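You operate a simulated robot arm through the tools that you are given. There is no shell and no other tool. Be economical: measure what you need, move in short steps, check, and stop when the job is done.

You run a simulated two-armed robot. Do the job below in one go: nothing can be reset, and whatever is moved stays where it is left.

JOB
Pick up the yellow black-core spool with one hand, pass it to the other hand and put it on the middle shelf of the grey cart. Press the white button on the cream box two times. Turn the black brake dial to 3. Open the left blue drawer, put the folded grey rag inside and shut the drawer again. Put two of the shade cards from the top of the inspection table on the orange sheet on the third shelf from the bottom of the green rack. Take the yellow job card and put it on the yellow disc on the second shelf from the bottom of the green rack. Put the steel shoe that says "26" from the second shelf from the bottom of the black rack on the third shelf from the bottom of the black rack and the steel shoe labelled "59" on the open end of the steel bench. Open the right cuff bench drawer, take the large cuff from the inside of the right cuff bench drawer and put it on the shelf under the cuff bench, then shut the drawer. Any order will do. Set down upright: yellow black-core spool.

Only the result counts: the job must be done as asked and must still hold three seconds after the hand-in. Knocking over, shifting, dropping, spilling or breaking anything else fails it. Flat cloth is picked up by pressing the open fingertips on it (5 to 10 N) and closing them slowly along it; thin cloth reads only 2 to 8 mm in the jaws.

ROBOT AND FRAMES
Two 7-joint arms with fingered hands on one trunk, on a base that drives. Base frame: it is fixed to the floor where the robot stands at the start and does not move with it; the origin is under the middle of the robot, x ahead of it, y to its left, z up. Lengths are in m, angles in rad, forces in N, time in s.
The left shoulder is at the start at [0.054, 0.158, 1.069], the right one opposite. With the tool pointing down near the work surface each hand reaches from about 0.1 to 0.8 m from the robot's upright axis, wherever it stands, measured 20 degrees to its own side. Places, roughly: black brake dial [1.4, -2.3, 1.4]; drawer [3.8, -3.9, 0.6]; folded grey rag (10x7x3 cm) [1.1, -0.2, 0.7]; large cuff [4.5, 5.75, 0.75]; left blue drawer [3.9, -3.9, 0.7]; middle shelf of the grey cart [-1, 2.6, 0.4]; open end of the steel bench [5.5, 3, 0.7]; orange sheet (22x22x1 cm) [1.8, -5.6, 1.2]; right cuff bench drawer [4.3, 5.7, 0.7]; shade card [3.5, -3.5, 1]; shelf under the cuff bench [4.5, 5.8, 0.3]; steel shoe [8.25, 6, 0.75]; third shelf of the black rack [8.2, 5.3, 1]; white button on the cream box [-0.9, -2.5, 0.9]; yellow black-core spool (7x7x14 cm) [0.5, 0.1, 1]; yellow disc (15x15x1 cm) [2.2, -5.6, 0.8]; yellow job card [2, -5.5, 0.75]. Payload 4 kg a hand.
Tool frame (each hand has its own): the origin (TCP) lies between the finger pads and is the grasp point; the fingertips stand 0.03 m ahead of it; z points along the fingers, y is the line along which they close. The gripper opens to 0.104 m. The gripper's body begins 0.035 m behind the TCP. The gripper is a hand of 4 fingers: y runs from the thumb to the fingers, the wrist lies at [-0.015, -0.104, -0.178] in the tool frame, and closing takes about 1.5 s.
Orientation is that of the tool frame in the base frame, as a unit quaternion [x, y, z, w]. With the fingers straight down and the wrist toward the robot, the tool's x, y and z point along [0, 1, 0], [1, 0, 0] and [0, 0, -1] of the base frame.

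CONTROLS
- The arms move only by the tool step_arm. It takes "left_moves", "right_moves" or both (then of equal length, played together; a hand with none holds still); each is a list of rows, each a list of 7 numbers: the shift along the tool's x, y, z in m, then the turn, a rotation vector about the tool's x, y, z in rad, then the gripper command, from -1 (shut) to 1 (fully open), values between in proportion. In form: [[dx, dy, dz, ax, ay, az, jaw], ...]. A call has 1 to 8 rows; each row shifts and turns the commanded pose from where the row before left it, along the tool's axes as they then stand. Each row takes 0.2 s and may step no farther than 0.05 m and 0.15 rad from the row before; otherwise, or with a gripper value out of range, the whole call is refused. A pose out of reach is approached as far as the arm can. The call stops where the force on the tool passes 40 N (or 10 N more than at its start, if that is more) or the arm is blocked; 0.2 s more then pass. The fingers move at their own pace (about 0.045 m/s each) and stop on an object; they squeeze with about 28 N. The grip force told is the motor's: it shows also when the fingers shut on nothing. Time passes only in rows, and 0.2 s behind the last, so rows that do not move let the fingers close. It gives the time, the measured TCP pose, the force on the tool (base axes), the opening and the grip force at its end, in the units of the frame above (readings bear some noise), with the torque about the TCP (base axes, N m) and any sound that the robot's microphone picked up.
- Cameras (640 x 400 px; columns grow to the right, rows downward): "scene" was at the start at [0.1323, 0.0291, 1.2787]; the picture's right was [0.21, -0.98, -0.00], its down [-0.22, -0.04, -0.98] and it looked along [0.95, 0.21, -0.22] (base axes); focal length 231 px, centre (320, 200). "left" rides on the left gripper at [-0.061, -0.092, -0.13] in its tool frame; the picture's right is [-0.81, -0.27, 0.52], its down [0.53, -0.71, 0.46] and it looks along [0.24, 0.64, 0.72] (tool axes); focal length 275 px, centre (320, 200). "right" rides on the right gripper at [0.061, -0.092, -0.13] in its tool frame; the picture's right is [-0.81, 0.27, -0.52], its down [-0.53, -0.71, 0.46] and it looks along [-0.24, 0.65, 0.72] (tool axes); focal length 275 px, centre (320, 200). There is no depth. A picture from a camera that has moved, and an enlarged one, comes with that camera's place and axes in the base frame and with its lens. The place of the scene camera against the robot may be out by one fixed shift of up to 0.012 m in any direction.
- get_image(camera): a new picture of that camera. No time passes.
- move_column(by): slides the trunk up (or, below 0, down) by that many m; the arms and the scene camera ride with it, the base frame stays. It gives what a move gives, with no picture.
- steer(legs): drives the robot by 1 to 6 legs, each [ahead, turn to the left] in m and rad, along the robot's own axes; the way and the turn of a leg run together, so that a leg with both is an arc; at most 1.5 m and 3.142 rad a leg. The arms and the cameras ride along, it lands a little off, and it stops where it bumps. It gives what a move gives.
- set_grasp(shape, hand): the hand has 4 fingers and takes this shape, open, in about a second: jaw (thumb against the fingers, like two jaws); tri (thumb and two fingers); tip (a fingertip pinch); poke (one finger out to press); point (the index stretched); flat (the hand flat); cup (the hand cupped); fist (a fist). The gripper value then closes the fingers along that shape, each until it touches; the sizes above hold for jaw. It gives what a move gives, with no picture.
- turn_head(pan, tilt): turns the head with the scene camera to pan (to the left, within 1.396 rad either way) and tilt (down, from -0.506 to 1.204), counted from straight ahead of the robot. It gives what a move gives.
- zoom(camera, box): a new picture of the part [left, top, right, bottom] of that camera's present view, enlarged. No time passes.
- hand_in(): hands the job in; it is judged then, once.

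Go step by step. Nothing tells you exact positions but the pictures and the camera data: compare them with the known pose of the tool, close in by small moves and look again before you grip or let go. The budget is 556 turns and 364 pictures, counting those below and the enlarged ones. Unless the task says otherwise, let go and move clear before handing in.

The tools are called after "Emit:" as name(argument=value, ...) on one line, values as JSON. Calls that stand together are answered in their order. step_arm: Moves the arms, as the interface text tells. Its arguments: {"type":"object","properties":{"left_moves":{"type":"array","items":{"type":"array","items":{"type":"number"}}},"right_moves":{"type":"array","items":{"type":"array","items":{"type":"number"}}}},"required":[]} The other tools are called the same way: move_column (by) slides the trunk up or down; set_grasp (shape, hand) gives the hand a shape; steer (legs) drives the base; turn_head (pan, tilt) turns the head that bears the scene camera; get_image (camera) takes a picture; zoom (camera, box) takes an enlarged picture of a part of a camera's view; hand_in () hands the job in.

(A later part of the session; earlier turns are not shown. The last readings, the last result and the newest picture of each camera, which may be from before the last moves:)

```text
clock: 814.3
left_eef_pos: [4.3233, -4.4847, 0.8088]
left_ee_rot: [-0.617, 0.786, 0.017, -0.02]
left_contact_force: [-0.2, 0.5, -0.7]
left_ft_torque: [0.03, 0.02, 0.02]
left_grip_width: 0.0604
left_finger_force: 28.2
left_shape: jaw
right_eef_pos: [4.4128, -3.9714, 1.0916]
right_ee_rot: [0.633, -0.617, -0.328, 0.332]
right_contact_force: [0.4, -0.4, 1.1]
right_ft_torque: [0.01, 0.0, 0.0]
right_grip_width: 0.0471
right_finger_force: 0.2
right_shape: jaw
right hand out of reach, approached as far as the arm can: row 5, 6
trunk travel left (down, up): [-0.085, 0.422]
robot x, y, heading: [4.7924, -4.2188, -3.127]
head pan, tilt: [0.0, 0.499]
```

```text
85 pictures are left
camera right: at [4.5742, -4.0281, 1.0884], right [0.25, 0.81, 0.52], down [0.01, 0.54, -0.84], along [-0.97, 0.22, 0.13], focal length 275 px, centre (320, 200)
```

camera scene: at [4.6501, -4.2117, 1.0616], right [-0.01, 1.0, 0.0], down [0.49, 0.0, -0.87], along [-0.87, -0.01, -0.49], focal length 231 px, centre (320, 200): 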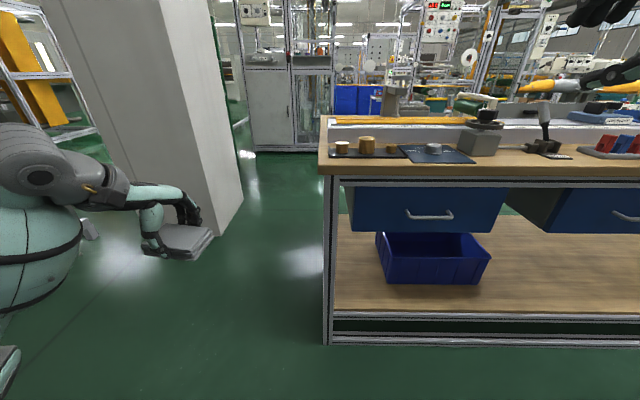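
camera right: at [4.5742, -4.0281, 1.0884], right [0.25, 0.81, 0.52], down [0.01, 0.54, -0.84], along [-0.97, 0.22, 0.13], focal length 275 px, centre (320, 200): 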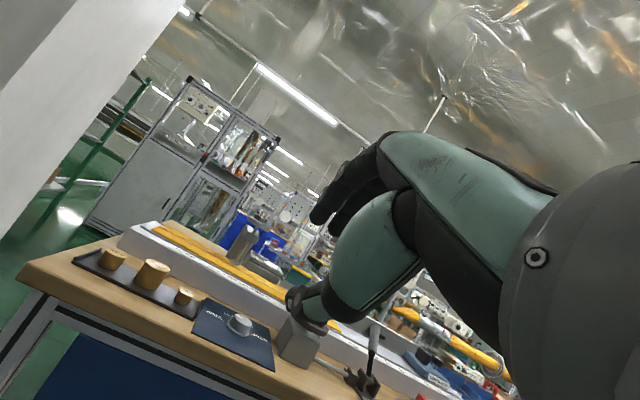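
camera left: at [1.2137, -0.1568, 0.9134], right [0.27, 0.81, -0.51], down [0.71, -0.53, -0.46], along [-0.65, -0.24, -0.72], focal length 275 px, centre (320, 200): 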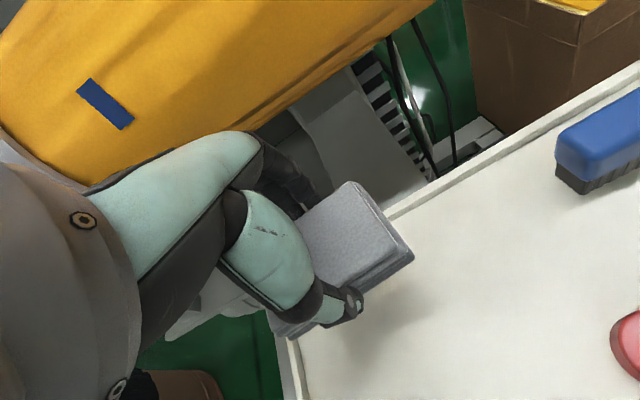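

The handle is at [4.10, -3.907, 0.708]. I bring the right hand, half closed, to a standoff in front of it.

Emit:
step_arm(right_moves=[[-0.0086, -0.0177, 0.0448, 0, 0, 0, -0.1], [-0.0086, -0.0177, 0.0448, 0, 0, 0, -0.1], [-0.0086, -0.0177, 0.0448, 0, 0, 0, -0.1], [-0.0086, -0.0177, 0.0448, 0, 0, 0, -0.1], [-0.0086, -0.0177, 0.0448, 0, 0, 0, -0.1], [-0.0086, -0.0177, 0.0448, 0, 0, 0, -0.1], [-0.0086, -0.0177, 0.0448, 0, 0, 0, -0.1], [-0.0086, -0.0177, 0.0448, 0, 0, 0, -0.1]])

Emit:
get_image(camera="right")

```text
clock: 816.1
left_eef_pos: [4.3222, -4.4844, 0.808]
left_ee_rot: [-0.617, 0.786, 0.017, -0.018]
left_contact_force: [0.4, -0.5, 0.5]
left_ft_torque: [0.02, -0.04, -0.02]
left_grip_width: 0.0602
left_finger_force: 28.3
left_shape: jaw
right_eef_pos: [4.1754, -3.9066, 0.7848]
right_ee_rot: [0.634, -0.618, -0.327, 0.332]
right_contact_force: [-1.1, 0.2, 0.1]
right_ft_torque: [0.03, 0.0, -0.03]
right_grip_width: 0.0471
right_finger_force: 0.0
right_shape: jaw
right hand out of reach, approached as far as the arm can: row 1, 2
trunk travel left (down, up): [-0.085, 0.422]
robot x, y, heading: [4.7916, -4.2194, -3.131]
head pan, tilt: [0.0, 0.499]
```

```text
84 pictures are left
camera right: at [4.3371, -3.9617, 0.7831], right [0.25, 0.81, 0.52], down [0.01, 0.54, -0.84], along [-0.97, 0.22, 0.12], focal length 275 px, centre (320, 200)
```

right: 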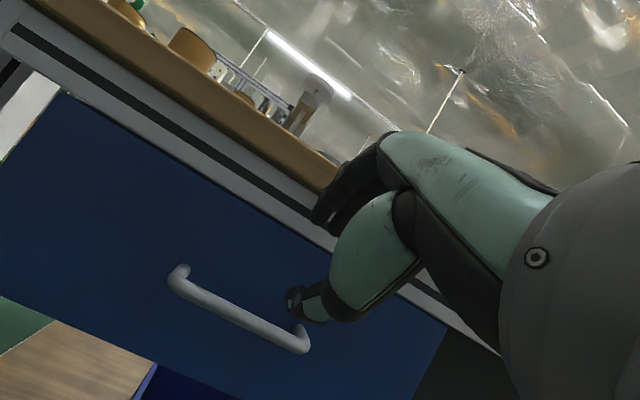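

The bar centre refines to [4.10, -3.915, 0.70]. I correct downward and advance onto it.

Emit:
step_arm(right_moves=[[0.006, -0.028, 0.01, 0, 0, 0, -0.1], [0, 0, 0.025, 0, 0, 0, -0.1], [0, 0, 0.025, 0, 0, 0, -0.1], [0, 0, 0.02, 0, 0, 0, -0.1], [0, 0, 0, 0, 0, 0, -0.1]])

Emit:
get_image(camera="right")

```text
clock: 817.3
left_eef_pos: [4.3233, -4.484, 0.808]
left_ee_rot: [-0.617, 0.786, 0.018, -0.02]
left_contact_force: [-0.6, 0.0, -0.9]
left_ft_torque: [0.03, -0.02, -0.01]
left_grip_width: 0.0604
left_finger_force: 27.5
left_shape: jaw
right_eef_pos: [4.1284, -3.9099, 0.7188]
right_ee_rot: [0.633, -0.616, -0.328, 0.334]
right_contact_force: [0.0, -0.8, 0.3]
right_ft_torque: [0.04, 0.01, 0.0]
right_grip_width: 0.047
right_finger_force: 0.1
right_shape: jaw
trunk travel left (down, up): [-0.085, 0.422]
robot x, y, heading: [4.7938, -4.22, -3.136]
head pan, tilt: [0.0, 0.499]
```

```text
83 pictures are left
camera right: at [4.2887, -3.9665, 0.7162], right [0.25, 0.81, 0.52], down [0.01, 0.54, -0.84], along [-0.97, 0.22, 0.13], focal length 275 px, centre (320, 200)
```

right: 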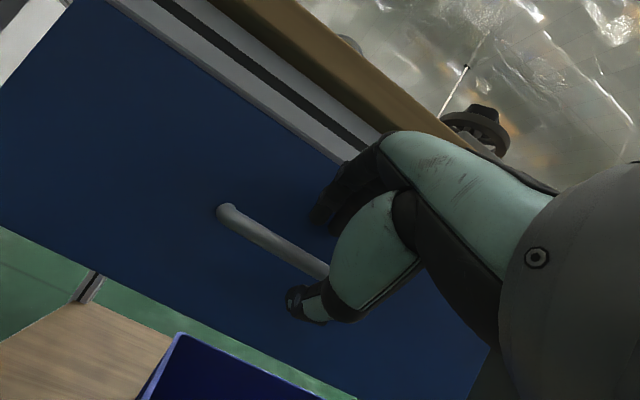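

The bar runs between thumb and fingers. I advance 1 cm, close, and pull by driving back.

Emit:
step_arm(right_moves=[[0, 0, 0.012, 0, 0, 0, -0.1], [0, 0, 0, 0, 0, 0, -0.6], [0, 0, 0, 0, 0, 0, -1], [0, 0, 0, 0, 0, 0, -1], [0, 0, 0, 0, 0, 0, -1]])

Emit:
steer(legs=[[-0.1, 0]])

Emit:
get_image(camera="scene")

```text
clock: 818.5
left_eef_pos: [4.3224, -4.4845, 0.8061]
left_ee_rot: [-0.617, 0.786, 0.017, -0.018]
left_contact_force: [-0.1, 0.0, -0.5]
left_ft_torque: [-0.03, -0.01, 0.04]
left_grip_width: 0.0604
left_finger_force: 28.2
left_shape: jaw
right_eef_pos: [4.1158, -3.9093, 0.7106]
right_ee_rot: [0.635, -0.617, -0.325, 0.332]
right_contact_force: [-1.3, -0.2, -5.8]
right_ft_torque: [0.0, 0.01, -0.01]
right_grip_width: 0.0042
right_finger_force: 26.8
right_shape: jaw
trunk travel left (down, up): [-0.085, 0.422]
robot x, y, heading: [4.7894, -4.2206, -3.128]
head pan, tilt: [0.0, 0.499]
```

```text
clock: 819.6
left_eef_pos: [4.4244, -4.4817, 0.8098]
left_ee_rot: [-0.617, 0.787, 0.016, -0.018]
left_contact_force: [0.6, 0.9, -0.9]
left_ft_torque: [-0.01, -0.02, 0.0]
left_grip_width: 0.0608
left_finger_force: 27.6
left_shape: jaw
right_eef_pos: [4.2198, -3.9091, 0.7084]
right_ee_rot: [0.634, -0.617, -0.325, 0.333]
right_contact_force: [1.6, -8.7, -15.6]
right_ft_torque: [-0.09, -0.07, 0.08]
right_grip_width: 0.0057
right_finger_force: 27.9
right_shape: jaw
trunk travel left (down, up): [-0.085, 0.422]
robot x, y, heading: [4.8906, -4.2173, -3.132]
head pan, tilt: [0.0, 0.499]
```

```text
82 pictures are left
camera scene: at [4.751, -4.2103, 1.0614], right [-0.01, 1.0, 0.0], down [0.49, 0.0, -0.87], along [-0.87, -0.01, -0.49], focal length 231 px, centre (320, 200)
```

scene: 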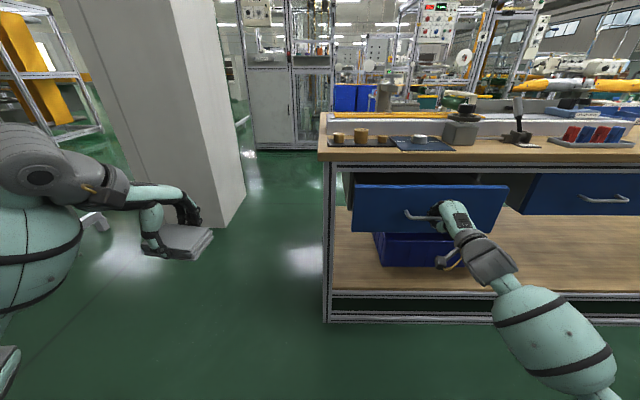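

The drawer opens. I pull it 17 cm further, release and raise the right hand away.

Emit:
steer(legs=[[-0.17, 0]])

Emit:
step_arm(right_moves=[[0, 0, 0, 0, 0, 0, -0.6], [0, 0, 0, 0, 0, 0, -0.1], [0, 0, 0, 0, 0, 0, 0.1], [0, 0, -0.02, 0, 0, 0, 0.1], [0, 0, -0.03, 0, 0, 0, 0.3], [0, 0, -0.04, 0, 0, 0, 1], [0, 0, -0.04, 0, 0, 0, 1]])

Emit:
move_column(by=0.35)

Emit:
get_image(camera="scene")

```text
clock: 821.1
left_eef_pos: [4.5864, -4.4742, 0.8245]
left_ee_rot: [-0.611, 0.79, 0.029, -0.035]
left_contact_force: [0.3, -0.7, 0.0]
left_ft_torque: [0.01, 0.0, 0.03]
left_grip_width: 0.0607
left_finger_force: 27.8
left_shape: jaw
right_eef_pos: [4.3875, -3.9037, 0.7142]
right_ee_rot: [0.633, -0.62, -0.324, 0.332]
right_contact_force: [2.0, -5.0, -29.3]
right_ft_torque: [0.04, -0.11, 0.08]
right_grip_width: 0.0067
right_finger_force: 28.0
right_shape: jaw
trunk travel left (down, up): [-0.085, 0.422]
robot x, y, heading: [5.0257, -4.2127, 3.141]
head pan, tilt: [0.0, 0.499]
stopped in leg 1: the robot was blocked; the commanded pose is now the measured one
```

```text
clock: 822.7
left_eef_pos: [4.5868, -4.4743, 0.8245]
left_ee_rot: [-0.613, 0.789, 0.029, -0.035]
left_contact_force: [-0.5, 1.1, -1.0]
left_ft_torque: [0.04, 0.01, 0.0]
left_grip_width: 0.0605
left_finger_force: 28.3
left_shape: jaw
right_eef_pos: [4.4949, -3.9022, 0.7964]
right_ee_rot: [0.63, -0.616, -0.331, 0.338]
right_contact_force: [-0.3, -0.8, 0.3]
right_ft_torque: [-0.02, -0.03, 0.02]
right_grip_width: 0.1037
right_finger_force: 0.0
right_shape: jaw
trunk travel left (down, up): [-0.085, 0.422]
robot x, y, heading: [5.0261, -4.2194, 3.14]
head pan, tilt: [0.0, 0.499]
```

```text
clock: 826.1
left_eef_pos: [4.5859, -4.4733, 1.1748]
left_ee_rot: [-0.611, 0.79, 0.029, -0.035]
left_contact_force: [-0.1, -0.4, 0.6]
left_ft_torque: [0.0, 0.0, -0.02]
left_grip_width: 0.0608
left_finger_force: 27.9
left_shape: jaw
right_eef_pos: [4.4947, -3.9021, 1.1473]
right_ee_rot: [0.631, -0.615, -0.331, 0.338]
right_contact_force: [-0.1, 0.7, 0.5]
right_ft_torque: [0.01, 0.01, -0.02]
right_grip_width: 0.1035
right_finger_force: 0.1
right_shape: jaw
trunk travel left (down, up): [-0.435, 0.072]
robot x, y, heading: [5.0257, -4.214, 3.134]
head pan, tilt: [0.0, 0.499]
```

```text
81 pictures are left
camera scene: at [4.8818, -4.2064, 1.4125], right [0.0, 1.0, 0.0], down [0.49, 0.0, -0.87], along [-0.87, 0.0, -0.49], focal length 231 px, centre (320, 200)
```

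scene: 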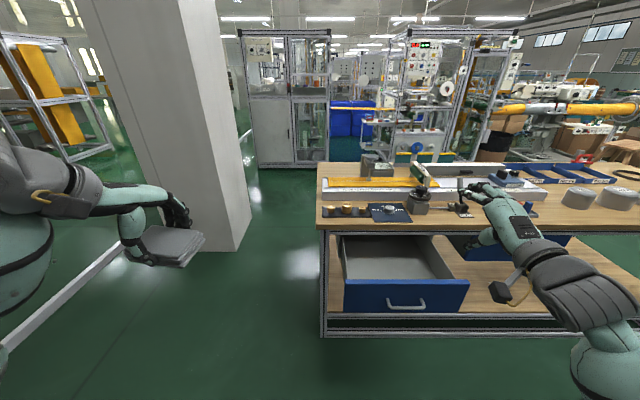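

The drawer is open by about 27 cm and is empty. I draw the right hand back and move the robot so the left hand with the rag comes over the drawer.

Emit:
step_arm(right_moves=[[0, -0.03, -0.03, 0.1, 0, 0, 1], [0, -0.03, -0.03, 0.1, 0, 0, 1], [0, -0.03, -0.03, 0.1, 0, 0, 1], [0, -0.02, -0.03, 0.1, 0, 0, 1]])

Emit:
steer(legs=[[0, -1.2], [0.58, 0], [0, 1.2]])

Emit:
turn_head(pan=0.3, tilt=0.8)

Emit:
get_image(camera="scene")

```text
clock: 827.1
left_eef_pos: [4.5863, -4.4736, 1.1761]
left_ee_rot: [-0.611, 0.79, 0.031, -0.035]
left_contact_force: [0.0, 0.1, 0.3]
left_ft_torque: [-0.02, 0.0, -0.02]
left_grip_width: 0.0603
left_finger_force: 28.2
left_shape: jaw
right_eef_pos: [4.5845, -3.8571, 1.137]
right_ee_rot: [0.685, -0.67, -0.201, 0.205]
right_contact_force: [0.8, -0.3, 1.0]
right_ft_torque: [0.0, 0.0, -0.01]
right_grip_width: 0.1039
right_finger_force: 0.0
right_shape: jaw
right hand out of reach, approached as far as the arm can: row 2, 3, 4
trunk travel left (down, up): [-0.435, 0.072]
robot x, y, heading: [5.0292, -4.2172, 3.143]
head pan, tilt: [0.0, 0.499]
```

```text
clock: 827.9
left_eef_pos: [4.6099, -4.4664, 1.1887]
left_ee_rot: [-0.604, 0.794, 0.048, -0.048]
left_contact_force: [-0.7, -0.3, -0.3]
left_ft_torque: [0.04, 0.01, 0.0]
left_grip_width: 0.0604
left_finger_force: 28.2
left_shape: jaw
right_eef_pos: [4.6008, -3.831, 1.1377]
right_ee_rot: [-0.662, 0.695, 0.194, -0.204]
right_contact_force: [0.2, 0.1, -0.4]
right_ft_torque: [0.03, 0.03, 0.01]
right_grip_width: 0.1043
right_finger_force: 0.1
right_shape: jaw
trunk travel left (down, up): [-0.435, 0.072]
robot x, y, heading: [5.0292, -4.2175, 3.131]
head pan, tilt: [0.0, 0.499]
stopped in leg 1: the robot was blocked; the commanded pose is now the measured one
```

```text
clock: 828.7
left_eef_pos: [4.6101, -4.467, 1.1871]
left_ee_rot: [-0.603, 0.795, 0.048, -0.046]
left_contact_force: [-0.7, 0.4, -0.2]
left_ft_torque: [0.02, 0.01, -0.01]
left_grip_width: 0.0604
left_finger_force: 27.9
left_shape: jaw
right_eef_pos: [4.6005, -3.8306, 1.1389]
right_ee_rot: [-0.662, 0.694, 0.196, -0.204]
right_contact_force: [0.5, 0.7, 0.5]
right_ft_torque: [0.02, 0.02, -0.01]
right_grip_width: 0.1036
right_finger_force: 0.0
right_shape: jaw
trunk travel left (down, up): [-0.435, 0.072]
robot x, y, heading: [5.0289, -4.2145, 3.133]
head pan, tilt: [0.3, 0.799]
```

```text
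80 pictures are left
camera scene: at [4.8961, -4.2297, 1.3868], right [-0.29, 0.96, 0.0], down [0.69, 0.21, -0.69], along [-0.66, -0.2, -0.72], focal length 231 px, centre (320, 200)
```

scene: 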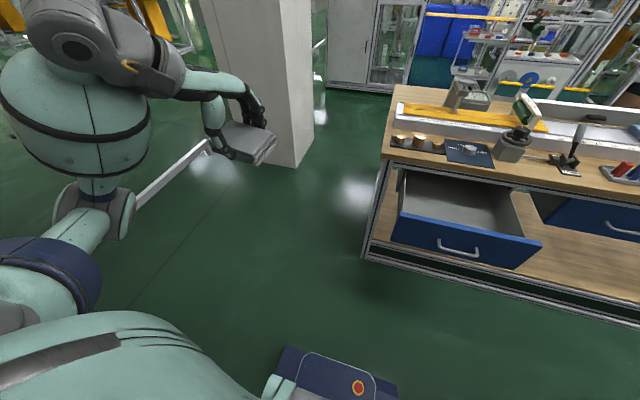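

My rear is against the cabinet behind me. I move forward a little and then turn.

Emit:
steer(legs=[[0.14, 0], [0, -1.1], [0.58, 0], [0, 1.1]])

Emit:
get_image(camera="scene")

```text
clock: 839.6
left_eef_pos: [4.2095, -3.9652, 1.1856]
left_ee_rot: [-0.612, 0.788, 0.037, -0.045]
left_contact_force: [-0.6, -0.2, -0.3]
left_ft_torque: [0.02, 0.0, -0.01]
left_grip_width: 0.0604
left_finger_force: 28.3
left_shape: jaw
right_eef_pos: [4.1853, -3.3294, 1.1431]
right_ee_rot: [0.684, -0.672, -0.193, 0.21]
right_contact_force: [-0.8, -0.7, 0.3]
right_ft_torque: [0.0, -0.01, 0.0]
right_grip_width: 0.1038
right_finger_force: 0.0
right_shape: jaw
trunk travel left (down, up): [-0.435, 0.072]
robot x, y, heading: [4.6236, -3.6962, -3.136]
head pan, tilt: [0.3, 0.799]
```

```text
79 pictures are left
camera scene: at [4.4916, -3.712, 1.3867], right [-0.3, 0.95, 0.0], down [0.69, 0.22, -0.69], along [-0.66, -0.21, -0.73], focal length 231 px, centre (320, 200)
```

scene: 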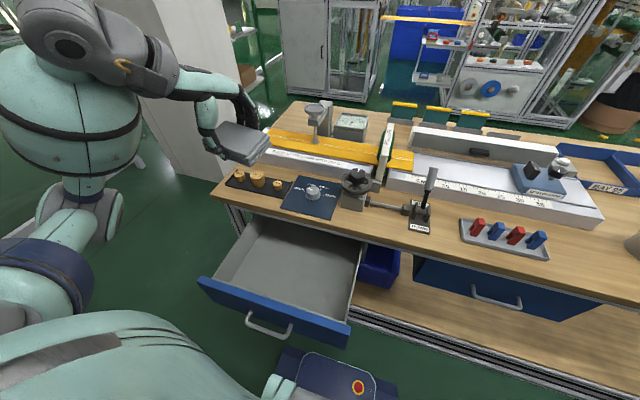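

The hand with the rag is above the drawer. I shift 5 cm to centre it and lower mainly with the arm, keeping the elbow high.

Emit:
move_column(by=-0.05)

Emit:
step_arm(left_moves=[[-0.025, 0.01, 0.03, 0, 0, 0, -1], [-0.025, 0.01, 0.03, 0, 0, 0, -1], [0, 0, 0.045, 0, 0, 0, -1], [0, 0, 0.045, 0, 0, 0, -1], [0, 0, 0.045, 0, 0, 0, -1], [0, 0, 0.045, 0, 0, 0, -1], [0, 0, 0.03, 0, 0, 0, -1]])

Emit:
get_image(camera="left")

Emit:
get_image(camera="scene")

```text
clock: 840.5
left_eef_pos: [4.2244, -3.964, 1.138]
left_ee_rot: [-0.612, 0.788, 0.043, -0.052]
left_contact_force: [0.9, 0.2, -0.4]
left_ft_torque: [0.02, 0.01, 0.0]
left_grip_width: 0.0601
left_finger_force: 27.9
left_shape: jaw
right_eef_pos: [4.1949, -3.3208, 1.0935]
right_ee_rot: [-0.675, 0.681, 0.191, -0.212]
right_contact_force: [0.2, 0.5, 0.6]
right_ft_torque: [-0.01, -0.01, 0.02]
right_grip_width: 0.104
right_finger_force: 0.0
right_shape: jaw
trunk travel left (down, up): [-0.385, 0.122]
robot x, y, heading: [4.6255, -3.6982, -3.128]
head pan, tilt: [0.3, 0.799]
```

```text
clock: 842.1
left_eef_pos: [4.1833, -3.9118, 0.8729]
left_ee_rot: [-0.611, 0.789, 0.041, -0.051]
left_contact_force: [0.4, 0.2, 0.2]
left_ft_torque: [0.03, -0.01, -0.01]
left_grip_width: 0.0596
left_finger_force: 28.5
left_shape: jaw
right_eef_pos: [4.1947, -3.3198, 1.0923]
right_ee_rot: [-0.676, 0.68, 0.19, -0.211]
right_contact_force: [0.6, -0.3, 0.6]
right_ft_torque: [-0.01, 0.02, 0.04]
right_grip_width: 0.1036
right_finger_force: 0.1
right_shape: jaw
trunk travel left (down, up): [-0.385, 0.122]
robot x, y, heading: [4.6226, -3.6988, -3.136]
head pan, tilt: [0.3, 0.799]
```

```text
78 pictures are left
camera left: at [4.3024, -3.8752, 0.9881], right [0.4, 0.72, -0.57], down [0.49, -0.69, -0.53], along [-0.77, -0.07, -0.63], focal length 275 px, centre (320, 200)
```

left: 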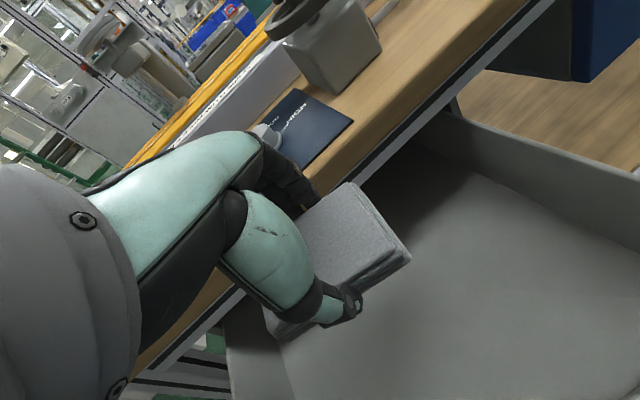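

```text
77 pictures are left
camera scene: at [4.4924, -3.7118, 1.3359], right [-0.3, 0.95, 0.0], down [0.69, 0.22, -0.69], along [-0.66, -0.21, -0.73], focal length 231 px, centre (320, 200)
```

scene: 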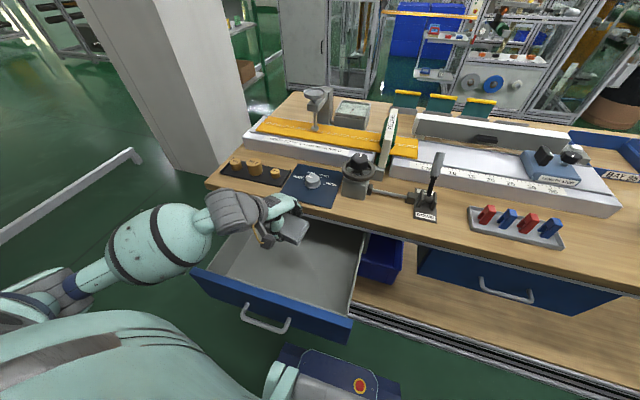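

I shift the rag toward the middle of the drawer and lower.

Emit:
step_arm(left_moves=[[-0.035, -0.017, 0, 0, 0, 0, -1], [-0.035, -0.017, 0, 0, 0, 0, -1], [0, 0, 0.04, 0, 0, 0, -1], [0, 0, 0.04, 0, 0, 0, -1], [0, 0, 0.03, 0, 0, 0, -1], [0, 0, 0, 0, 0, 0, -1]])

Emit:
get_image(camera="scene")

```text
clock: 843.5
left_eef_pos: [4.2166, -3.8508, 0.7559]
left_ee_rot: [-0.613, 0.787, 0.042, -0.05]
left_contact_force: [0.4, -0.7, -0.8]
left_ft_torque: [-0.03, -0.01, 0.01]
left_grip_width: 0.0597
left_finger_force: 28.2
left_shape: jaw
right_eef_pos: [4.1941, -3.3203, 1.0933]
right_ee_rot: [-0.676, 0.68, 0.19, -0.21]
right_contact_force: [0.1, 0.0, -1.2]
right_ft_torque: [-0.02, 0.0, 0.01]
right_grip_width: 0.1041
right_finger_force: 0.1
right_shape: jaw
trunk travel left (down, up): [-0.385, 0.122]
robot x, y, heading: [4.6239, -3.6959, -3.136]
head pan, tilt: [0.3, 0.799]
```

```text
76 pictures are left
camera scene: at [4.4923, -3.712, 1.3359], right [-0.3, 0.95, 0.0], down [0.69, 0.22, -0.69], along [-0.66, -0.21, -0.73], focal length 231 px, centre (320, 200)
```

scene: 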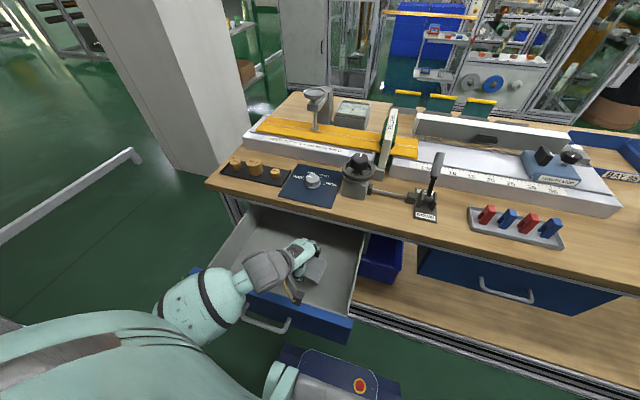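

Emit:
step_arm(left_moves=[[0, 0, 0.012, 0, 0, 0, -1], [0, 0, 0.01, 0, 0, 0, -1], [0, 0, 0.01, 0, 0, 0, -1], [0, 0, 0, 0, 0, 0, -1]])

```text
clock: 844.5
left_eef_pos: [4.2137, -3.8527, 0.7263]
left_ee_rot: [-0.612, 0.788, 0.041, -0.05]
left_contact_force: [-0.3, -0.3, 0.3]
left_ft_torque: [-0.02, 0.0, 0.01]
left_grip_width: 0.0599
left_finger_force: 27.8
left_shape: jaw
right_eef_pos: [4.1941, -3.3192, 1.0933]
right_ee_rot: [-0.676, 0.68, 0.191, -0.211]
right_contact_force: [-0.4, 0.7, -0.2]
right_ft_torque: [0.03, -0.01, -0.01]
right_grip_width: 0.1039
right_finger_force: 0.1
right_shape: jaw
trunk travel left (down, up): [-0.385, 0.122]
robot x, y, heading: [4.6219, -3.6968, -3.131]
head pan, tilt: [0.3, 0.799]
```

Emit:
step_arm(left_moves=[[0, 0, 0.01, 0, 0, 0, -1], [0, 0, 0.008, 0, 0, 0, -1], [0, 0, 0, 0, 0, 0, -0.3], [0, 0, 0, 0, 0, 0, 0.4], [0, 0, 0, 0, 0, 0, 1], [0, 0, 0, 0, 0, 0, 1], [0, 0, -0.03, 0, 0, 0, 1], [0, 0, -0.04, 0, 0, 0, 1]])

Emit:
step_arm(left_moves=[[0, 0, -0.04, 0, 0, 0, 1], [0, 0, -0.04, 0, 0, 0, 1], [0, 0, -0.04, 0, 0, 0, 1], [0, 0, -0.04, 0, 0, 0, 1], [0.03, -0.03, -0.02, 0, 0, 0, 1], [0.03, -0.03, 0, 0, 0, 0, 1]])

Emit:
get_image(camera="scene")

```text
clock: 846.3
left_eef_pos: [4.2225, -3.8519, 0.7772]
left_ee_rot: [-0.612, 0.788, 0.04, -0.051]
left_contact_force: [0.0, -1.0, -0.2]
left_ft_torque: [-0.01, -0.03, 0.01]
left_grip_width: 0.1039
left_finger_force: 0.1
left_shape: jaw
right_eef_pos: [4.1954, -3.3199, 1.0938]
right_ee_rot: [-0.676, 0.68, 0.19, -0.211]
right_contact_force: [0.1, -0.9, 0.5]
right_ft_torque: [0.01, -0.01, 0.03]
right_grip_width: 0.1039
right_finger_force: 0.0
right_shape: jaw
trunk travel left (down, up): [-0.385, 0.122]
robot x, y, heading: [4.6236, -3.6991, -3.134]
head pan, tilt: [0.3, 0.799]
```

```text
clock: 847.7
left_eef_pos: [4.2176, -3.9252, 0.9281]
left_ee_rot: [-0.612, 0.788, 0.041, -0.049]
left_contact_force: [0.4, 0.6, 0.6]
left_ft_torque: [-0.02, 0.01, 0.01]
left_grip_width: 0.1039
left_finger_force: 0.1
left_shape: jaw
left hand out of reach, approached as far as the arm can: row 3, 4, 5, 6
right_eef_pos: [4.1954, -3.3204, 1.0947]
right_ee_rot: [-0.675, 0.68, 0.191, -0.211]
right_contact_force: [-0.2, -0.2, -1.0]
right_ft_torque: [0.0, 0.01, -0.02]
right_grip_width: 0.1038
right_finger_force: 0.1
right_shape: jaw
trunk travel left (down, up): [-0.385, 0.122]
robot x, y, heading: [4.6231, -3.6982, -3.131]
head pan, tilt: [0.3, 0.799]
```

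```text
75 pictures are left
camera scene: at [4.4938, -3.713, 1.336], right [-0.3, 0.95, 0.0], down [0.69, 0.22, -0.69], along [-0.66, -0.21, -0.72], focal length 231 px, centre (320, 200)
```

scene: 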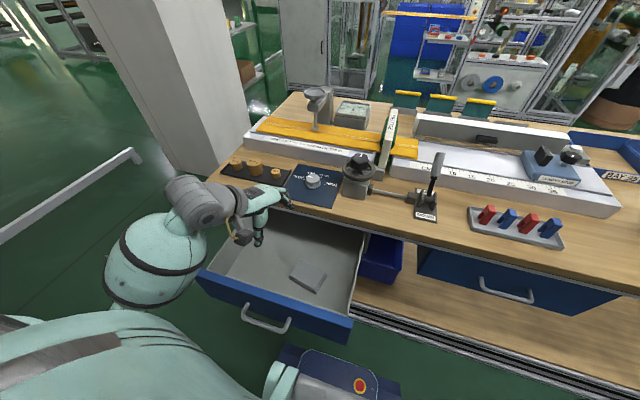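

The rag lies flat inside. Now I back up, bring the closed left hand in front of the handle and push the drawer shut.

Emit:
step_arm(left_moves=[[0, 0, -0.04, 0, 0, 0, 1], [0, 0, -0.04, 0, 0, 0, -1], [0, 0, -0.03, 0, 0, 0, -1]])

Emit:
steer(legs=[[-0.33, 0]])

Emit:
move_column(by=-0.12)

Emit:
step_arm(left_moves=[[0, 0, 0.04, 0, 0, -0.1, -1], [0, 0, 0.04, 0, 0, -0.1, -1], [0, 0, 0.04, 0, 0, -0.06, -1], [0, 0, 0.04, 0, 0, 0, -1], [0, 0, 0, 0, 0, 0, -1]])

Emit:
get_image(camera="scene")

```text
clock: 848.5
left_eef_pos: [4.203, -3.9297, 1.0355]
left_ee_rot: [-0.613, 0.788, 0.04, -0.048]
left_contact_force: [0.6, -0.6, -1.4]
left_ft_torque: [0.0, 0.02, -0.04]
left_grip_width: 0.0518
left_finger_force: 0.0
left_shape: jaw
left hand out of reach, approached as far as the arm can: row 1, 2
right_eef_pos: [4.1945, -3.3202, 1.0931]
right_ee_rot: [-0.676, 0.68, 0.19, -0.211]
right_contact_force: [0.4, -0.4, 0.6]
right_ft_torque: [0.0, -0.02, -0.01]
right_grip_width: 0.1039
right_finger_force: 0.1
right_shape: jaw
trunk travel left (down, up): [-0.385, 0.122]
robot x, y, heading: [4.6233, -3.6991, -3.131]
head pan, tilt: [0.3, 0.799]
```

```text
clock: 850.8
left_eef_pos: [4.5302, -3.9267, 1.0358]
left_ee_rot: [-0.612, 0.788, 0.04, -0.049]
left_contact_force: [0.6, 0.0, 0.3]
left_ft_torque: [-0.02, 0.03, -0.01]
left_grip_width: 0.0
left_finger_force: 28.2
left_shape: jaw
right_eef_pos: [4.5236, -3.317, 1.0947]
right_ee_rot: [-0.674, 0.682, 0.191, -0.21]
right_contact_force: [0.0, 0.2, 0.5]
right_ft_torque: [0.02, -0.02, -0.02]
right_grip_width: 0.1041
right_finger_force: 0.0
right_shape: jaw
trunk travel left (down, up): [-0.385, 0.122]
robot x, y, heading: [4.9501, -3.6952, -3.141]
head pan, tilt: [0.3, 0.799]
```

```text
clock: 852.3
left_eef_pos: [4.5363, -3.9302, 0.9147]
left_ee_rot: [-0.62, 0.782, 0.037, -0.04]
left_contact_force: [-0.1, -0.6, -0.2]
left_ft_torque: [-0.02, 0.04, 0.03]
left_grip_width: 0.0003
left_finger_force: 28.2
left_shape: jaw
right_eef_pos: [4.5307, -3.3063, 0.9755]
right_ee_rot: [-0.666, 0.69, 0.187, -0.212]
right_contact_force: [0.1, 0.9, 0.2]
right_ft_torque: [-0.03, -0.01, 0.0]
right_grip_width: 0.104
right_finger_force: 0.0
right_shape: jaw
trunk travel left (down, up): [-0.265, 0.242]
robot x, y, heading: [4.9497, -3.6935, -3.137]
head pan, tilt: [0.3, 0.799]
```

```text
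clock: 853.5
left_eef_pos: [4.5088, -3.9264, 0.7609]
left_ee_rot: [0.709, -0.702, -0.05, 0.047]
left_contact_force: [0.5, 0.8, 0.9]
left_ft_torque: [-0.01, 0.0, -0.03]
left_grip_width: 0.0
left_finger_force: 28.2
left_shape: jaw
left hand out of reach, approached as far as the arm can: row 1
right_eef_pos: [4.5323, -3.3077, 0.9758]
right_ee_rot: [-0.665, 0.691, 0.188, -0.212]
right_contact_force: [0.3, 0.0, 0.1]
right_ft_torque: [-0.03, 0.01, 0.0]
right_grip_width: 0.1039
right_finger_force: 0.1
right_shape: jaw
trunk travel left (down, up): [-0.265, 0.242]
robot x, y, heading: [4.9531, -3.6956, -3.136]
head pan, tilt: [0.3, 0.799]
```

```text
74 pictures are left
camera scene: at [4.8215, -3.7099, 1.2166], right [-0.3, 0.95, 0.0], down [0.69, 0.21, -0.69], along [-0.66, -0.21, -0.73], focal length 231 px, centre (320, 200)
```

scene: 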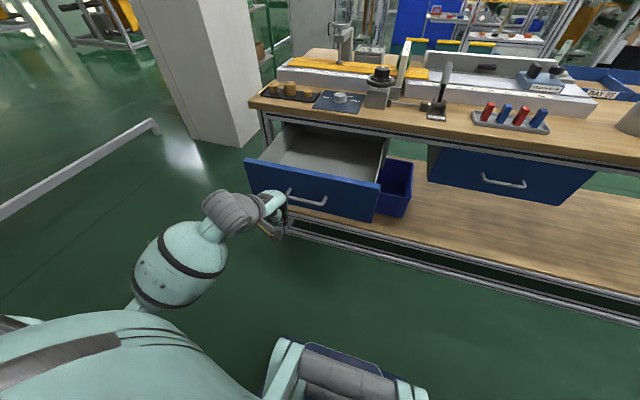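

I lower the hand to handle height, centre it and push forward.

Emit:
step_arm(left_moves=[[-0.02, 0, 0.02, 0, 0, 0, -1], [-0.02, 0, 0.02, 0, 0, 0, -1], [0, 0, 0, 0, 0, 0, -1]])

Emit:
steer(legs=[[0.33, 0]])

Emit:
get_image(camera="scene")

```text
clock: 854.3
left_eef_pos: [4.5024, -3.8875, 0.7205]
left_ee_rot: [0.709, -0.702, -0.05, 0.047]
left_contact_force: [-0.2, 0.2, -0.1]
left_ft_torque: [0.01, 0.01, 0.01]
left_grip_width: 0.0001
left_finger_force: 27.4
left_shape: jaw
right_eef_pos: [4.5308, -3.3072, 0.9754]
right_ee_rot: [-0.666, 0.691, 0.187, -0.212]
right_contact_force: [-0.1, 0.9, -1.3]
right_ft_torque: [-0.04, 0.01, 0.01]
right_grip_width: 0.1041
right_finger_force: 0.2
right_shape: jaw
trunk travel left (down, up): [-0.265, 0.242]
robot x, y, heading: [4.9509, -3.6948, -3.141]
head pan, tilt: [0.3, 0.799]
```

```text
clock: 856.5
left_eef_pos: [4.1698, -3.8841, 0.7207]
left_ee_rot: [0.706, -0.705, -0.05, 0.046]
left_contact_force: [-0.6, 0.0, 0.2]
left_ft_torque: [0.0, -0.02, 0.01]
left_grip_width: 0.0
left_finger_force: 27.8
left_shape: jaw
right_eef_pos: [4.2021, -3.305, 0.9753]
right_ee_rot: [-0.664, 0.693, 0.187, -0.212]
right_contact_force: [0.4, -0.8, -0.5]
right_ft_torque: [0.01, -0.01, 0.01]
right_grip_width: 0.104
right_finger_force: 0.1
right_shape: jaw
trunk travel left (down, up): [-0.265, 0.242]
robot x, y, heading: [4.6238, -3.6941, 3.142]
head pan, tilt: [0.3, 0.799]
```

```text
73 pictures are left
camera scene: at [4.49, -3.7097, 1.2164], right [-0.29, 0.96, 0.0], down [0.7, 0.21, -0.69], along [-0.66, -0.2, -0.73], focal length 231 px, centre (320, 200)
```

scene: 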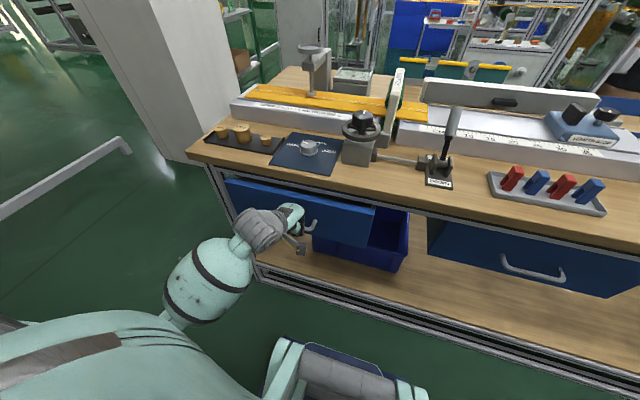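

Almost shut. I push the last bit with the arm until it stops.

Emit:
step_arm(left_moves=[[0, 0.012, 0, 0, 0, 0, -1], [0, 0.012, 0, 0, 0, 0, -1], [0, 0.012, 0, 0, 0, 0, -1], [0, 0.012, 0, 0, 0, 0, -1], [0, 0.012, 0, 0, 0, 0, -1], [0, 0.01, 0, 0, 0, 0, -1]])

Emit:
get_image(camera="scene")

```text
clock: 858.0
left_eef_pos: [4.1111, -3.8839, 0.7376]
left_ee_rot: [0.706, -0.704, -0.054, 0.051]
left_contact_force: [4.9, -0.7, -1.2]
left_ft_torque: [0.04, 0.09, 0.06]
left_grip_width: 0.0
left_finger_force: 28.1
left_shape: jaw
right_eef_pos: [4.2114, -3.2949, 0.9772]
right_ee_rot: [-0.654, 0.701, 0.186, -0.214]
right_contact_force: [0.2, 0.2, -0.1]
right_ft_torque: [-0.04, -0.01, 0.0]
right_grip_width: 0.104
right_finger_force: 0.1
right_shape: jaw
trunk travel left (down, up): [-0.265, 0.242]
robot x, y, heading: [4.6186, -3.6914, 3.14]
head pan, tilt: [0.3, 0.799]
```

```text
72 pictures are left
camera scene: at [4.4926, -3.7098, 1.2167], right [-0.29, 0.96, 0.0], down [0.69, 0.21, -0.69], along [-0.66, -0.2, -0.72], focal length 231 px, centre (320, 200)
```

scene: 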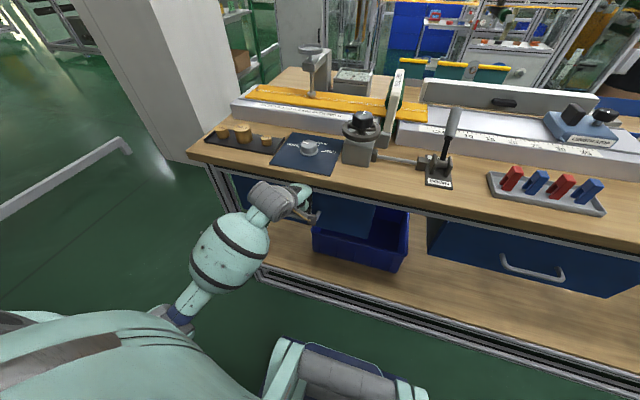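

Emit:
step_arm(left_moves=[[0, 0.01, 0, 0, 0, 0, -1], [0, 0.01, 0, 0, 0, 0, -1], [0, 0.01, 0, 0, 0, 0, -1], [0, 0, 0, 0, 0, 0, -1]])

Emit:
steer(legs=[[-0.3, 0]])

Emit:
get_image(camera="scene")

```text
clock: 858.3
left_eef_pos: [4.1169, -3.8824, 0.7436]
left_ee_rot: [0.706, -0.704, -0.056, 0.053]
left_contact_force: [0.0, -0.4, -0.9]
left_ft_torque: [0.01, 0.04, 0.01]
left_grip_width: 0.0
left_finger_force: 28.2
left_shape: jaw
right_eef_pos: [4.2179, -3.2856, 0.9788]
right_ee_rot: [-0.646, 0.71, 0.181, -0.216]
right_contact_force: [-0.4, 0.0, -1.2]
right_ft_torque: [0.01, -0.01, 0.0]
right_grip_width: 0.1037
right_finger_force: 0.0
right_shape: jaw
trunk travel left (down, up): [-0.265, 0.242]
robot x, y, heading: [4.621, -3.6946, 3.143]
head pan, tilt: [0.3, 0.799]
stopped in row 1 (left hand): the force on the tool passed its limit at 44 N (the readings are from after the stop); the commanded pose is now the measured one
```

```text
clock: 860.4
left_eef_pos: [4.4133, -3.8847, 0.7427]
left_ee_rot: [0.706, -0.704, -0.055, 0.052]
left_contact_force: [-0.1, -0.7, 1.1]
left_ft_torque: [0.01, 0.02, -0.03]
left_grip_width: 0.0
left_finger_force: 28.4
left_shape: jaw
right_eef_pos: [4.5128, -3.2864, 0.9792]
right_ee_rot: [-0.646, 0.709, 0.182, -0.216]
right_contact_force: [1.0, 0.3, -0.2]
right_ft_torque: [0.0, -0.02, -0.03]
right_grip_width: 0.104
right_finger_force: 0.1
right_shape: jaw
trunk travel left (down, up): [-0.265, 0.242]
robot x, y, heading: [4.9141, -3.6952, 3.144]
head pan, tilt: [0.3, 0.799]
```

```text
71 pictures are left
camera scene: at [4.7874, -3.7104, 1.2167], right [-0.29, 0.96, 0.0], down [0.69, 0.21, -0.69], along [-0.66, -0.21, -0.72], focal length 231 px, centre (320, 200)
```

scene: 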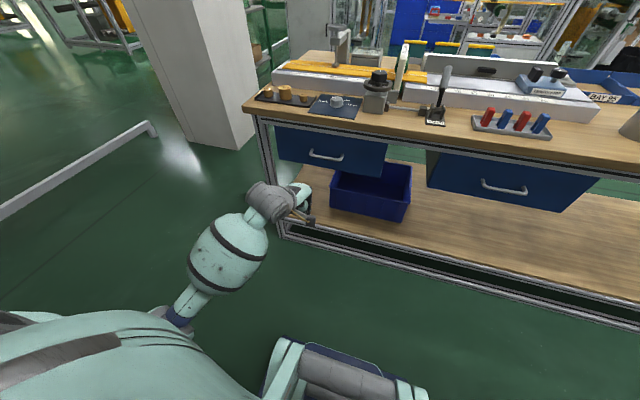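

The drawer is shut; its handle is back at x 4.10. Next, the shade cards: the rough position fits the three teal-and-yellow cards standing at the back of this bench. I zoom in.

Emit:
move_column(by=0.25)

Emit:
turn_head(pan=-0.1, tilt=0.5)

Emit:
zoom(camera="scene", box=[240, 90, 480, 240])

```text
clock: 862.9
left_eef_pos: [4.4213, -3.8841, 0.9882]
left_ee_rot: [0.705, -0.704, -0.059, 0.057]
left_contact_force: [0.9, -0.1, -0.1]
left_ft_torque: [0.02, -0.04, 0.0]
left_grip_width: 0.0003
left_finger_force: 28.2
left_shape: jaw
right_eef_pos: [4.5203, -3.2766, 1.2187]
right_ee_rot: [-0.638, 0.717, 0.176, -0.219]
right_contact_force: [-1.1, -0.1, -0.9]
right_ft_torque: [-0.02, 0.0, -0.01]
right_grip_width: 0.104
right_finger_force: 0.1
right_shape: jaw
right hand out of reach, approached as far as the arm can: row 1
trunk travel left (down, up): [-0.507, 0.0]
robot x, y, heading: [4.9169, -3.698, 3.136]
head pan, tilt: [0.3, 0.799]
```

```text
clock: 863.8
left_eef_pos: [4.4214, -3.8847, 0.9884]
left_ee_rot: [0.706, -0.703, -0.06, 0.057]
left_contact_force: [0.6, -0.6, -0.8]
left_ft_torque: [0.0, 0.01, 0.0]
left_grip_width: 0.0
left_finger_force: 27.8
left_shape: jaw
right_eef_pos: [4.519, -3.2773, 1.2187]
right_ee_rot: [-0.637, 0.718, 0.176, -0.219]
right_contact_force: [-0.1, 1.0, 0.0]
right_ft_torque: [0.0, 0.02, 0.01]
right_grip_width: 0.1042
right_finger_force: 0.1
right_shape: jaw
trunk travel left (down, up): [-0.507, 0.0]
robot x, y, heading: [4.9157, -3.6973, 3.14]
head pan, tilt: [-0.099, 0.499]
```

```text
2.67 times, centred on (360, 165) of scene
camera zoom: at [4.7691, -3.6776, 1.483], right [0.1, 0.99, 0.0], down [0.49, -0.05, -0.87], along [-0.87, 0.09, -0.49], focal length 617 px, centre (213, 293)
```

zoom: 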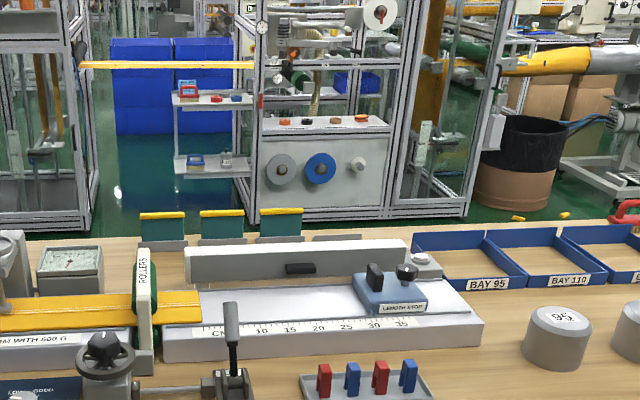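

The three shade cards stand in a slotted holder on the bench's west edge, at about x 3.5. I drive around the north end to the west side, where I can take one card in each hand.

Emit:
steer(legs=[[0, -1.57], [1.3, 0], [0, 0.5], [1.2, 0], [0, 0.98], [1.4, 0]])

Emit:
steer(legs=[[0, 1.6], [1.0, 0], [1.0, 0]])

Emit:
turn_head(pan=0.9, tilt=0.4)

Emit:
get_image(camera="scene")

```text
clock: 872.3
left_eef_pos: [4.6995, -2.5073, 1.0039]
left_ee_rot: [-0.012, 0.995, 0.095, 0.004]
left_contact_force: [0.1, 0.6, 0.5]
left_ft_torque: [-0.02, 0.01, -0.01]
left_grip_width: 0.0
left_finger_force: 28.4
left_shape: jaw
right_eef_pos: [5.2895, -2.611, 1.24]
right_ee_rot: [0.008, 0.952, 0.306, -0.029]
right_contact_force: [0.3, -0.3, 0.0]
right_ft_torque: [-0.05, 0.0, 0.0]
right_grip_width: 0.1044
right_finger_force: 0.1
right_shape: jaw
trunk travel left (down, up): [-0.507, 0.0]
robot x, y, heading: [4.9035, -2.9732, 1.595]
head pan, tilt: [-0.099, 0.499]
stopped in leg 2: the robot was blocked; the commanded pose is now the measured one
```

```text
clock: 873.0
left_eef_pos: [4.7023, -2.4951, 0.9979]
left_ee_rot: [-0.013, 0.996, 0.088, 0.004]
left_contact_force: [0.1, -0.1, -0.2]
left_ft_torque: [0.0, 0.0, -0.01]
left_grip_width: 0.0001
left_finger_force: 28.2
left_shape: jaw
right_eef_pos: [5.2817, -2.6085, 1.2363]
right_ee_rot: [-0.006, 0.951, 0.308, -0.026]
right_contact_force: [0.2, 0.7, 0.2]
right_ft_torque: [-0.03, 0.0, -0.03]
right_grip_width: 0.1041
right_finger_force: 0.0
right_shape: jaw
trunk travel left (down, up): [-0.507, 0.0]
robot x, y, heading: [4.905, -2.976, 1.583]
head pan, tilt: [-0.099, 0.499]
stopped in leg 1: the robot was blocked; the commanded pose is now the measured one
```

```text
clock: 874.3
left_eef_pos: [4.7018, -2.4963, 0.9986]
left_ee_rot: [-0.013, 0.996, 0.09, 0.002]
left_contact_force: [-0.1, 0.0, -0.6]
left_ft_torque: [-0.03, 0.02, 0.02]
left_grip_width: 0.0003
left_finger_force: 28.6
left_shape: jaw
right_eef_pos: [5.2814, -2.6084, 1.2381]
right_ee_rot: [-0.007, 0.951, 0.309, -0.025]
right_contact_force: [-0.5, 0.4, -0.2]
right_ft_torque: [0.0, 0.0, 0.04]
right_grip_width: 0.1039
right_finger_force: 0.1
right_shape: jaw
trunk travel left (down, up): [-0.507, 0.0]
robot x, y, heading: [4.9057, -2.9783, 1.582]
head pan, tilt: [0.901, 0.4]
```

```text
69 pictures are left
camera scene: at [4.8244, -2.9916, 1.4972], right [0.61, 0.79, 0.06], down [0.31, -0.16, -0.94], along [-0.73, 0.59, -0.34], focal length 231 px, centre (320, 200)
```

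scene: 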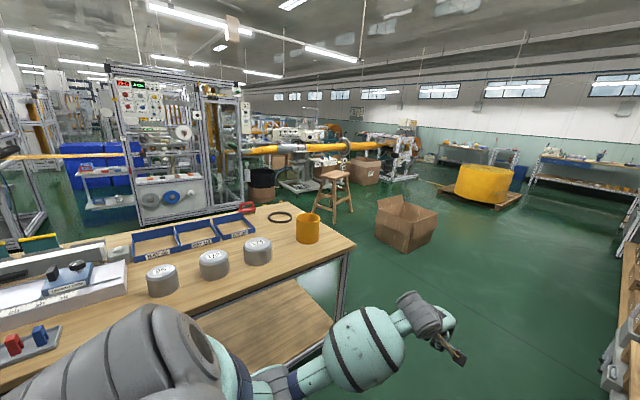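

The right arm is probably touching the shelving to the east. I back a bit and bring the right hand inward.

Emit:
steer(legs=[[-0.12, 0]])

Emit:
step_arm(right_moves=[[0.04, 0.0, 0.02, 0.1, 0, 0, 1], [0.04, 0.0, 0.02, 0.1, 0, 0, 1], [0.04, 0.0, 0.01, 0.1, 0, 0, 1], [0.04, 0.02, 0, 0.1, 0, 0, 1], [0.02, 0.02, 0, 0.1, 0, 0, 1]])

Emit:
turn_head(pan=-0.8, tilt=0.4)

Emit:
get_image(camera="scene")

```text
clock: 875.0
left_eef_pos: [4.708, -2.4822, 0.9918]
left_ee_rot: [-0.011, 0.997, 0.078, 0.002]
left_contact_force: [-0.9, 1.1, 0.0]
left_ft_torque: [-0.04, -0.04, -0.01]
left_grip_width: 0.0
left_finger_force: 27.9
left_shape: jaw
right_eef_pos: [5.2701, -2.6086, 1.228]
right_ee_rot: [-0.028, 0.953, 0.302, -0.02]
right_contact_force: [0.1, 0.0, 0.8]
right_ft_torque: [0.0, -0.01, 0.0]
right_grip_width: 0.1042
right_finger_force: 0.0
right_shape: jaw
trunk travel left (down, up): [-0.507, 0.0]
robot x, y, heading: [4.9081, -2.9901, 1.556]
head pan, tilt: [0.901, 0.4]
stopped in leg 1: the robot was blocked; the commanded pose is now the measured one
```

```text
clock: 875.4
left_eef_pos: [4.7243, -2.4819, 1.0336]
left_ee_rot: [0.005, 0.993, 0.119, 0.001]
left_contact_force: [-2.2, 0.8, 2.9]
left_ft_torque: [-0.07, -0.15, -0.08]
left_grip_width: 0.0
left_finger_force: 28.3
left_shape: jaw
right_eef_pos: [5.2758, -2.61, 1.2218]
right_ee_rot: [-0.025, 0.959, 0.284, -0.003]
right_contact_force: [0.7, 0.8, -0.5]
right_ft_torque: [-0.03, 0.02, 0.05]
right_grip_width: 0.1039
right_finger_force: 0.1
right_shape: jaw
trunk travel left (down, up): [-0.507, 0.0]
robot x, y, heading: [4.9166, -2.99, 1.542]
head pan, tilt: [0.901, 0.4]
stopped in row 1 (right hand): the arm was blocked; the commanded pose is now the measured one
```

```text
clock: 877.1
left_eef_pos: [4.76, -2.4696, 1.0716]
left_ee_rot: [0.035, 0.986, 0.165, 0.009]
left_contact_force: [-0.2, -0.5, 0.2]
left_ft_torque: [0.03, -0.03, -0.01]
left_grip_width: 0.0
left_finger_force: 27.8
left_shape: jaw
right_eef_pos: [5.2716, -2.6082, 1.2377]
right_ee_rot: [-0.042, 0.946, 0.32, -0.006]
right_contact_force: [0.2, 0.0, -0.2]
right_ft_torque: [-0.03, 0.01, -0.02]
right_grip_width: 0.1043
right_finger_force: 0.1
right_shape: jaw
trunk travel left (down, up): [-0.507, 0.0]
robot x, y, heading: [4.9131, -2.9873, 1.545]
head pan, tilt: [-0.799, 0.4]
```

```text
68 pictures are left
camera scene: at [5.0012, -3.0866, 1.5085], right [0.68, -0.73, -0.11], down [-0.3, -0.13, -0.94], along [0.67, 0.68, -0.31], focal length 231 px, centre (320, 200)
```

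scene: 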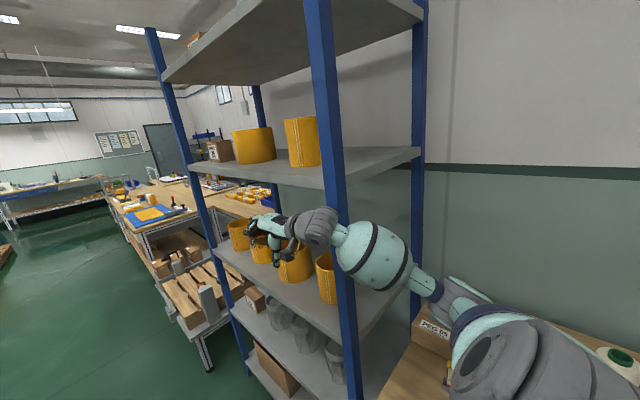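

Emit:
zoom(camera="scene", box=[200, 160, 440, 330])

Emit:
get_image(camera="right")

```text
2.35 times, centred on (320, 245) of scene
camera zoom: at [5.0012, -3.0866, 1.5085], right [0.68, -0.73, -0.11], down [-0.3, -0.13, -0.94], along [0.67, 0.68, -0.31], focal length 544 px, centre (320, 94)
```

zoom: 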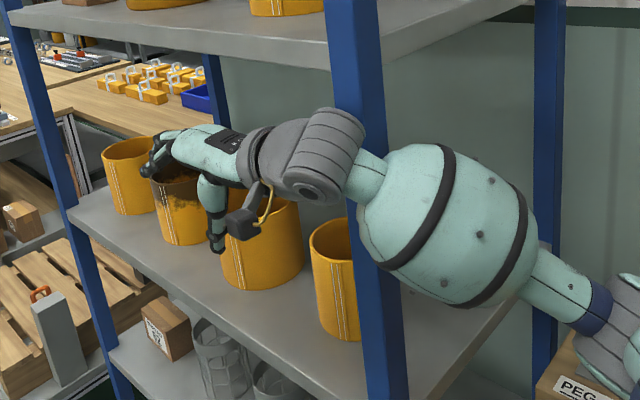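

```text
66 pictures are left
camera right: at [5.2225, -2.7643, 1.2851], right [0.81, -0.03, 0.59], down [0.57, -0.25, -0.79], along [0.17, 0.97, -0.18], focal length 275 px, centre (320, 200)
```

right: 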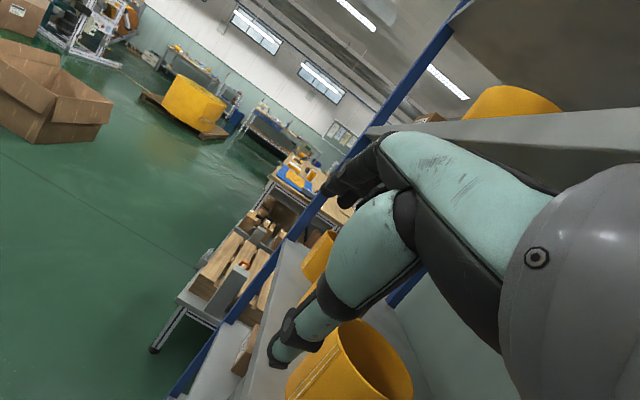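

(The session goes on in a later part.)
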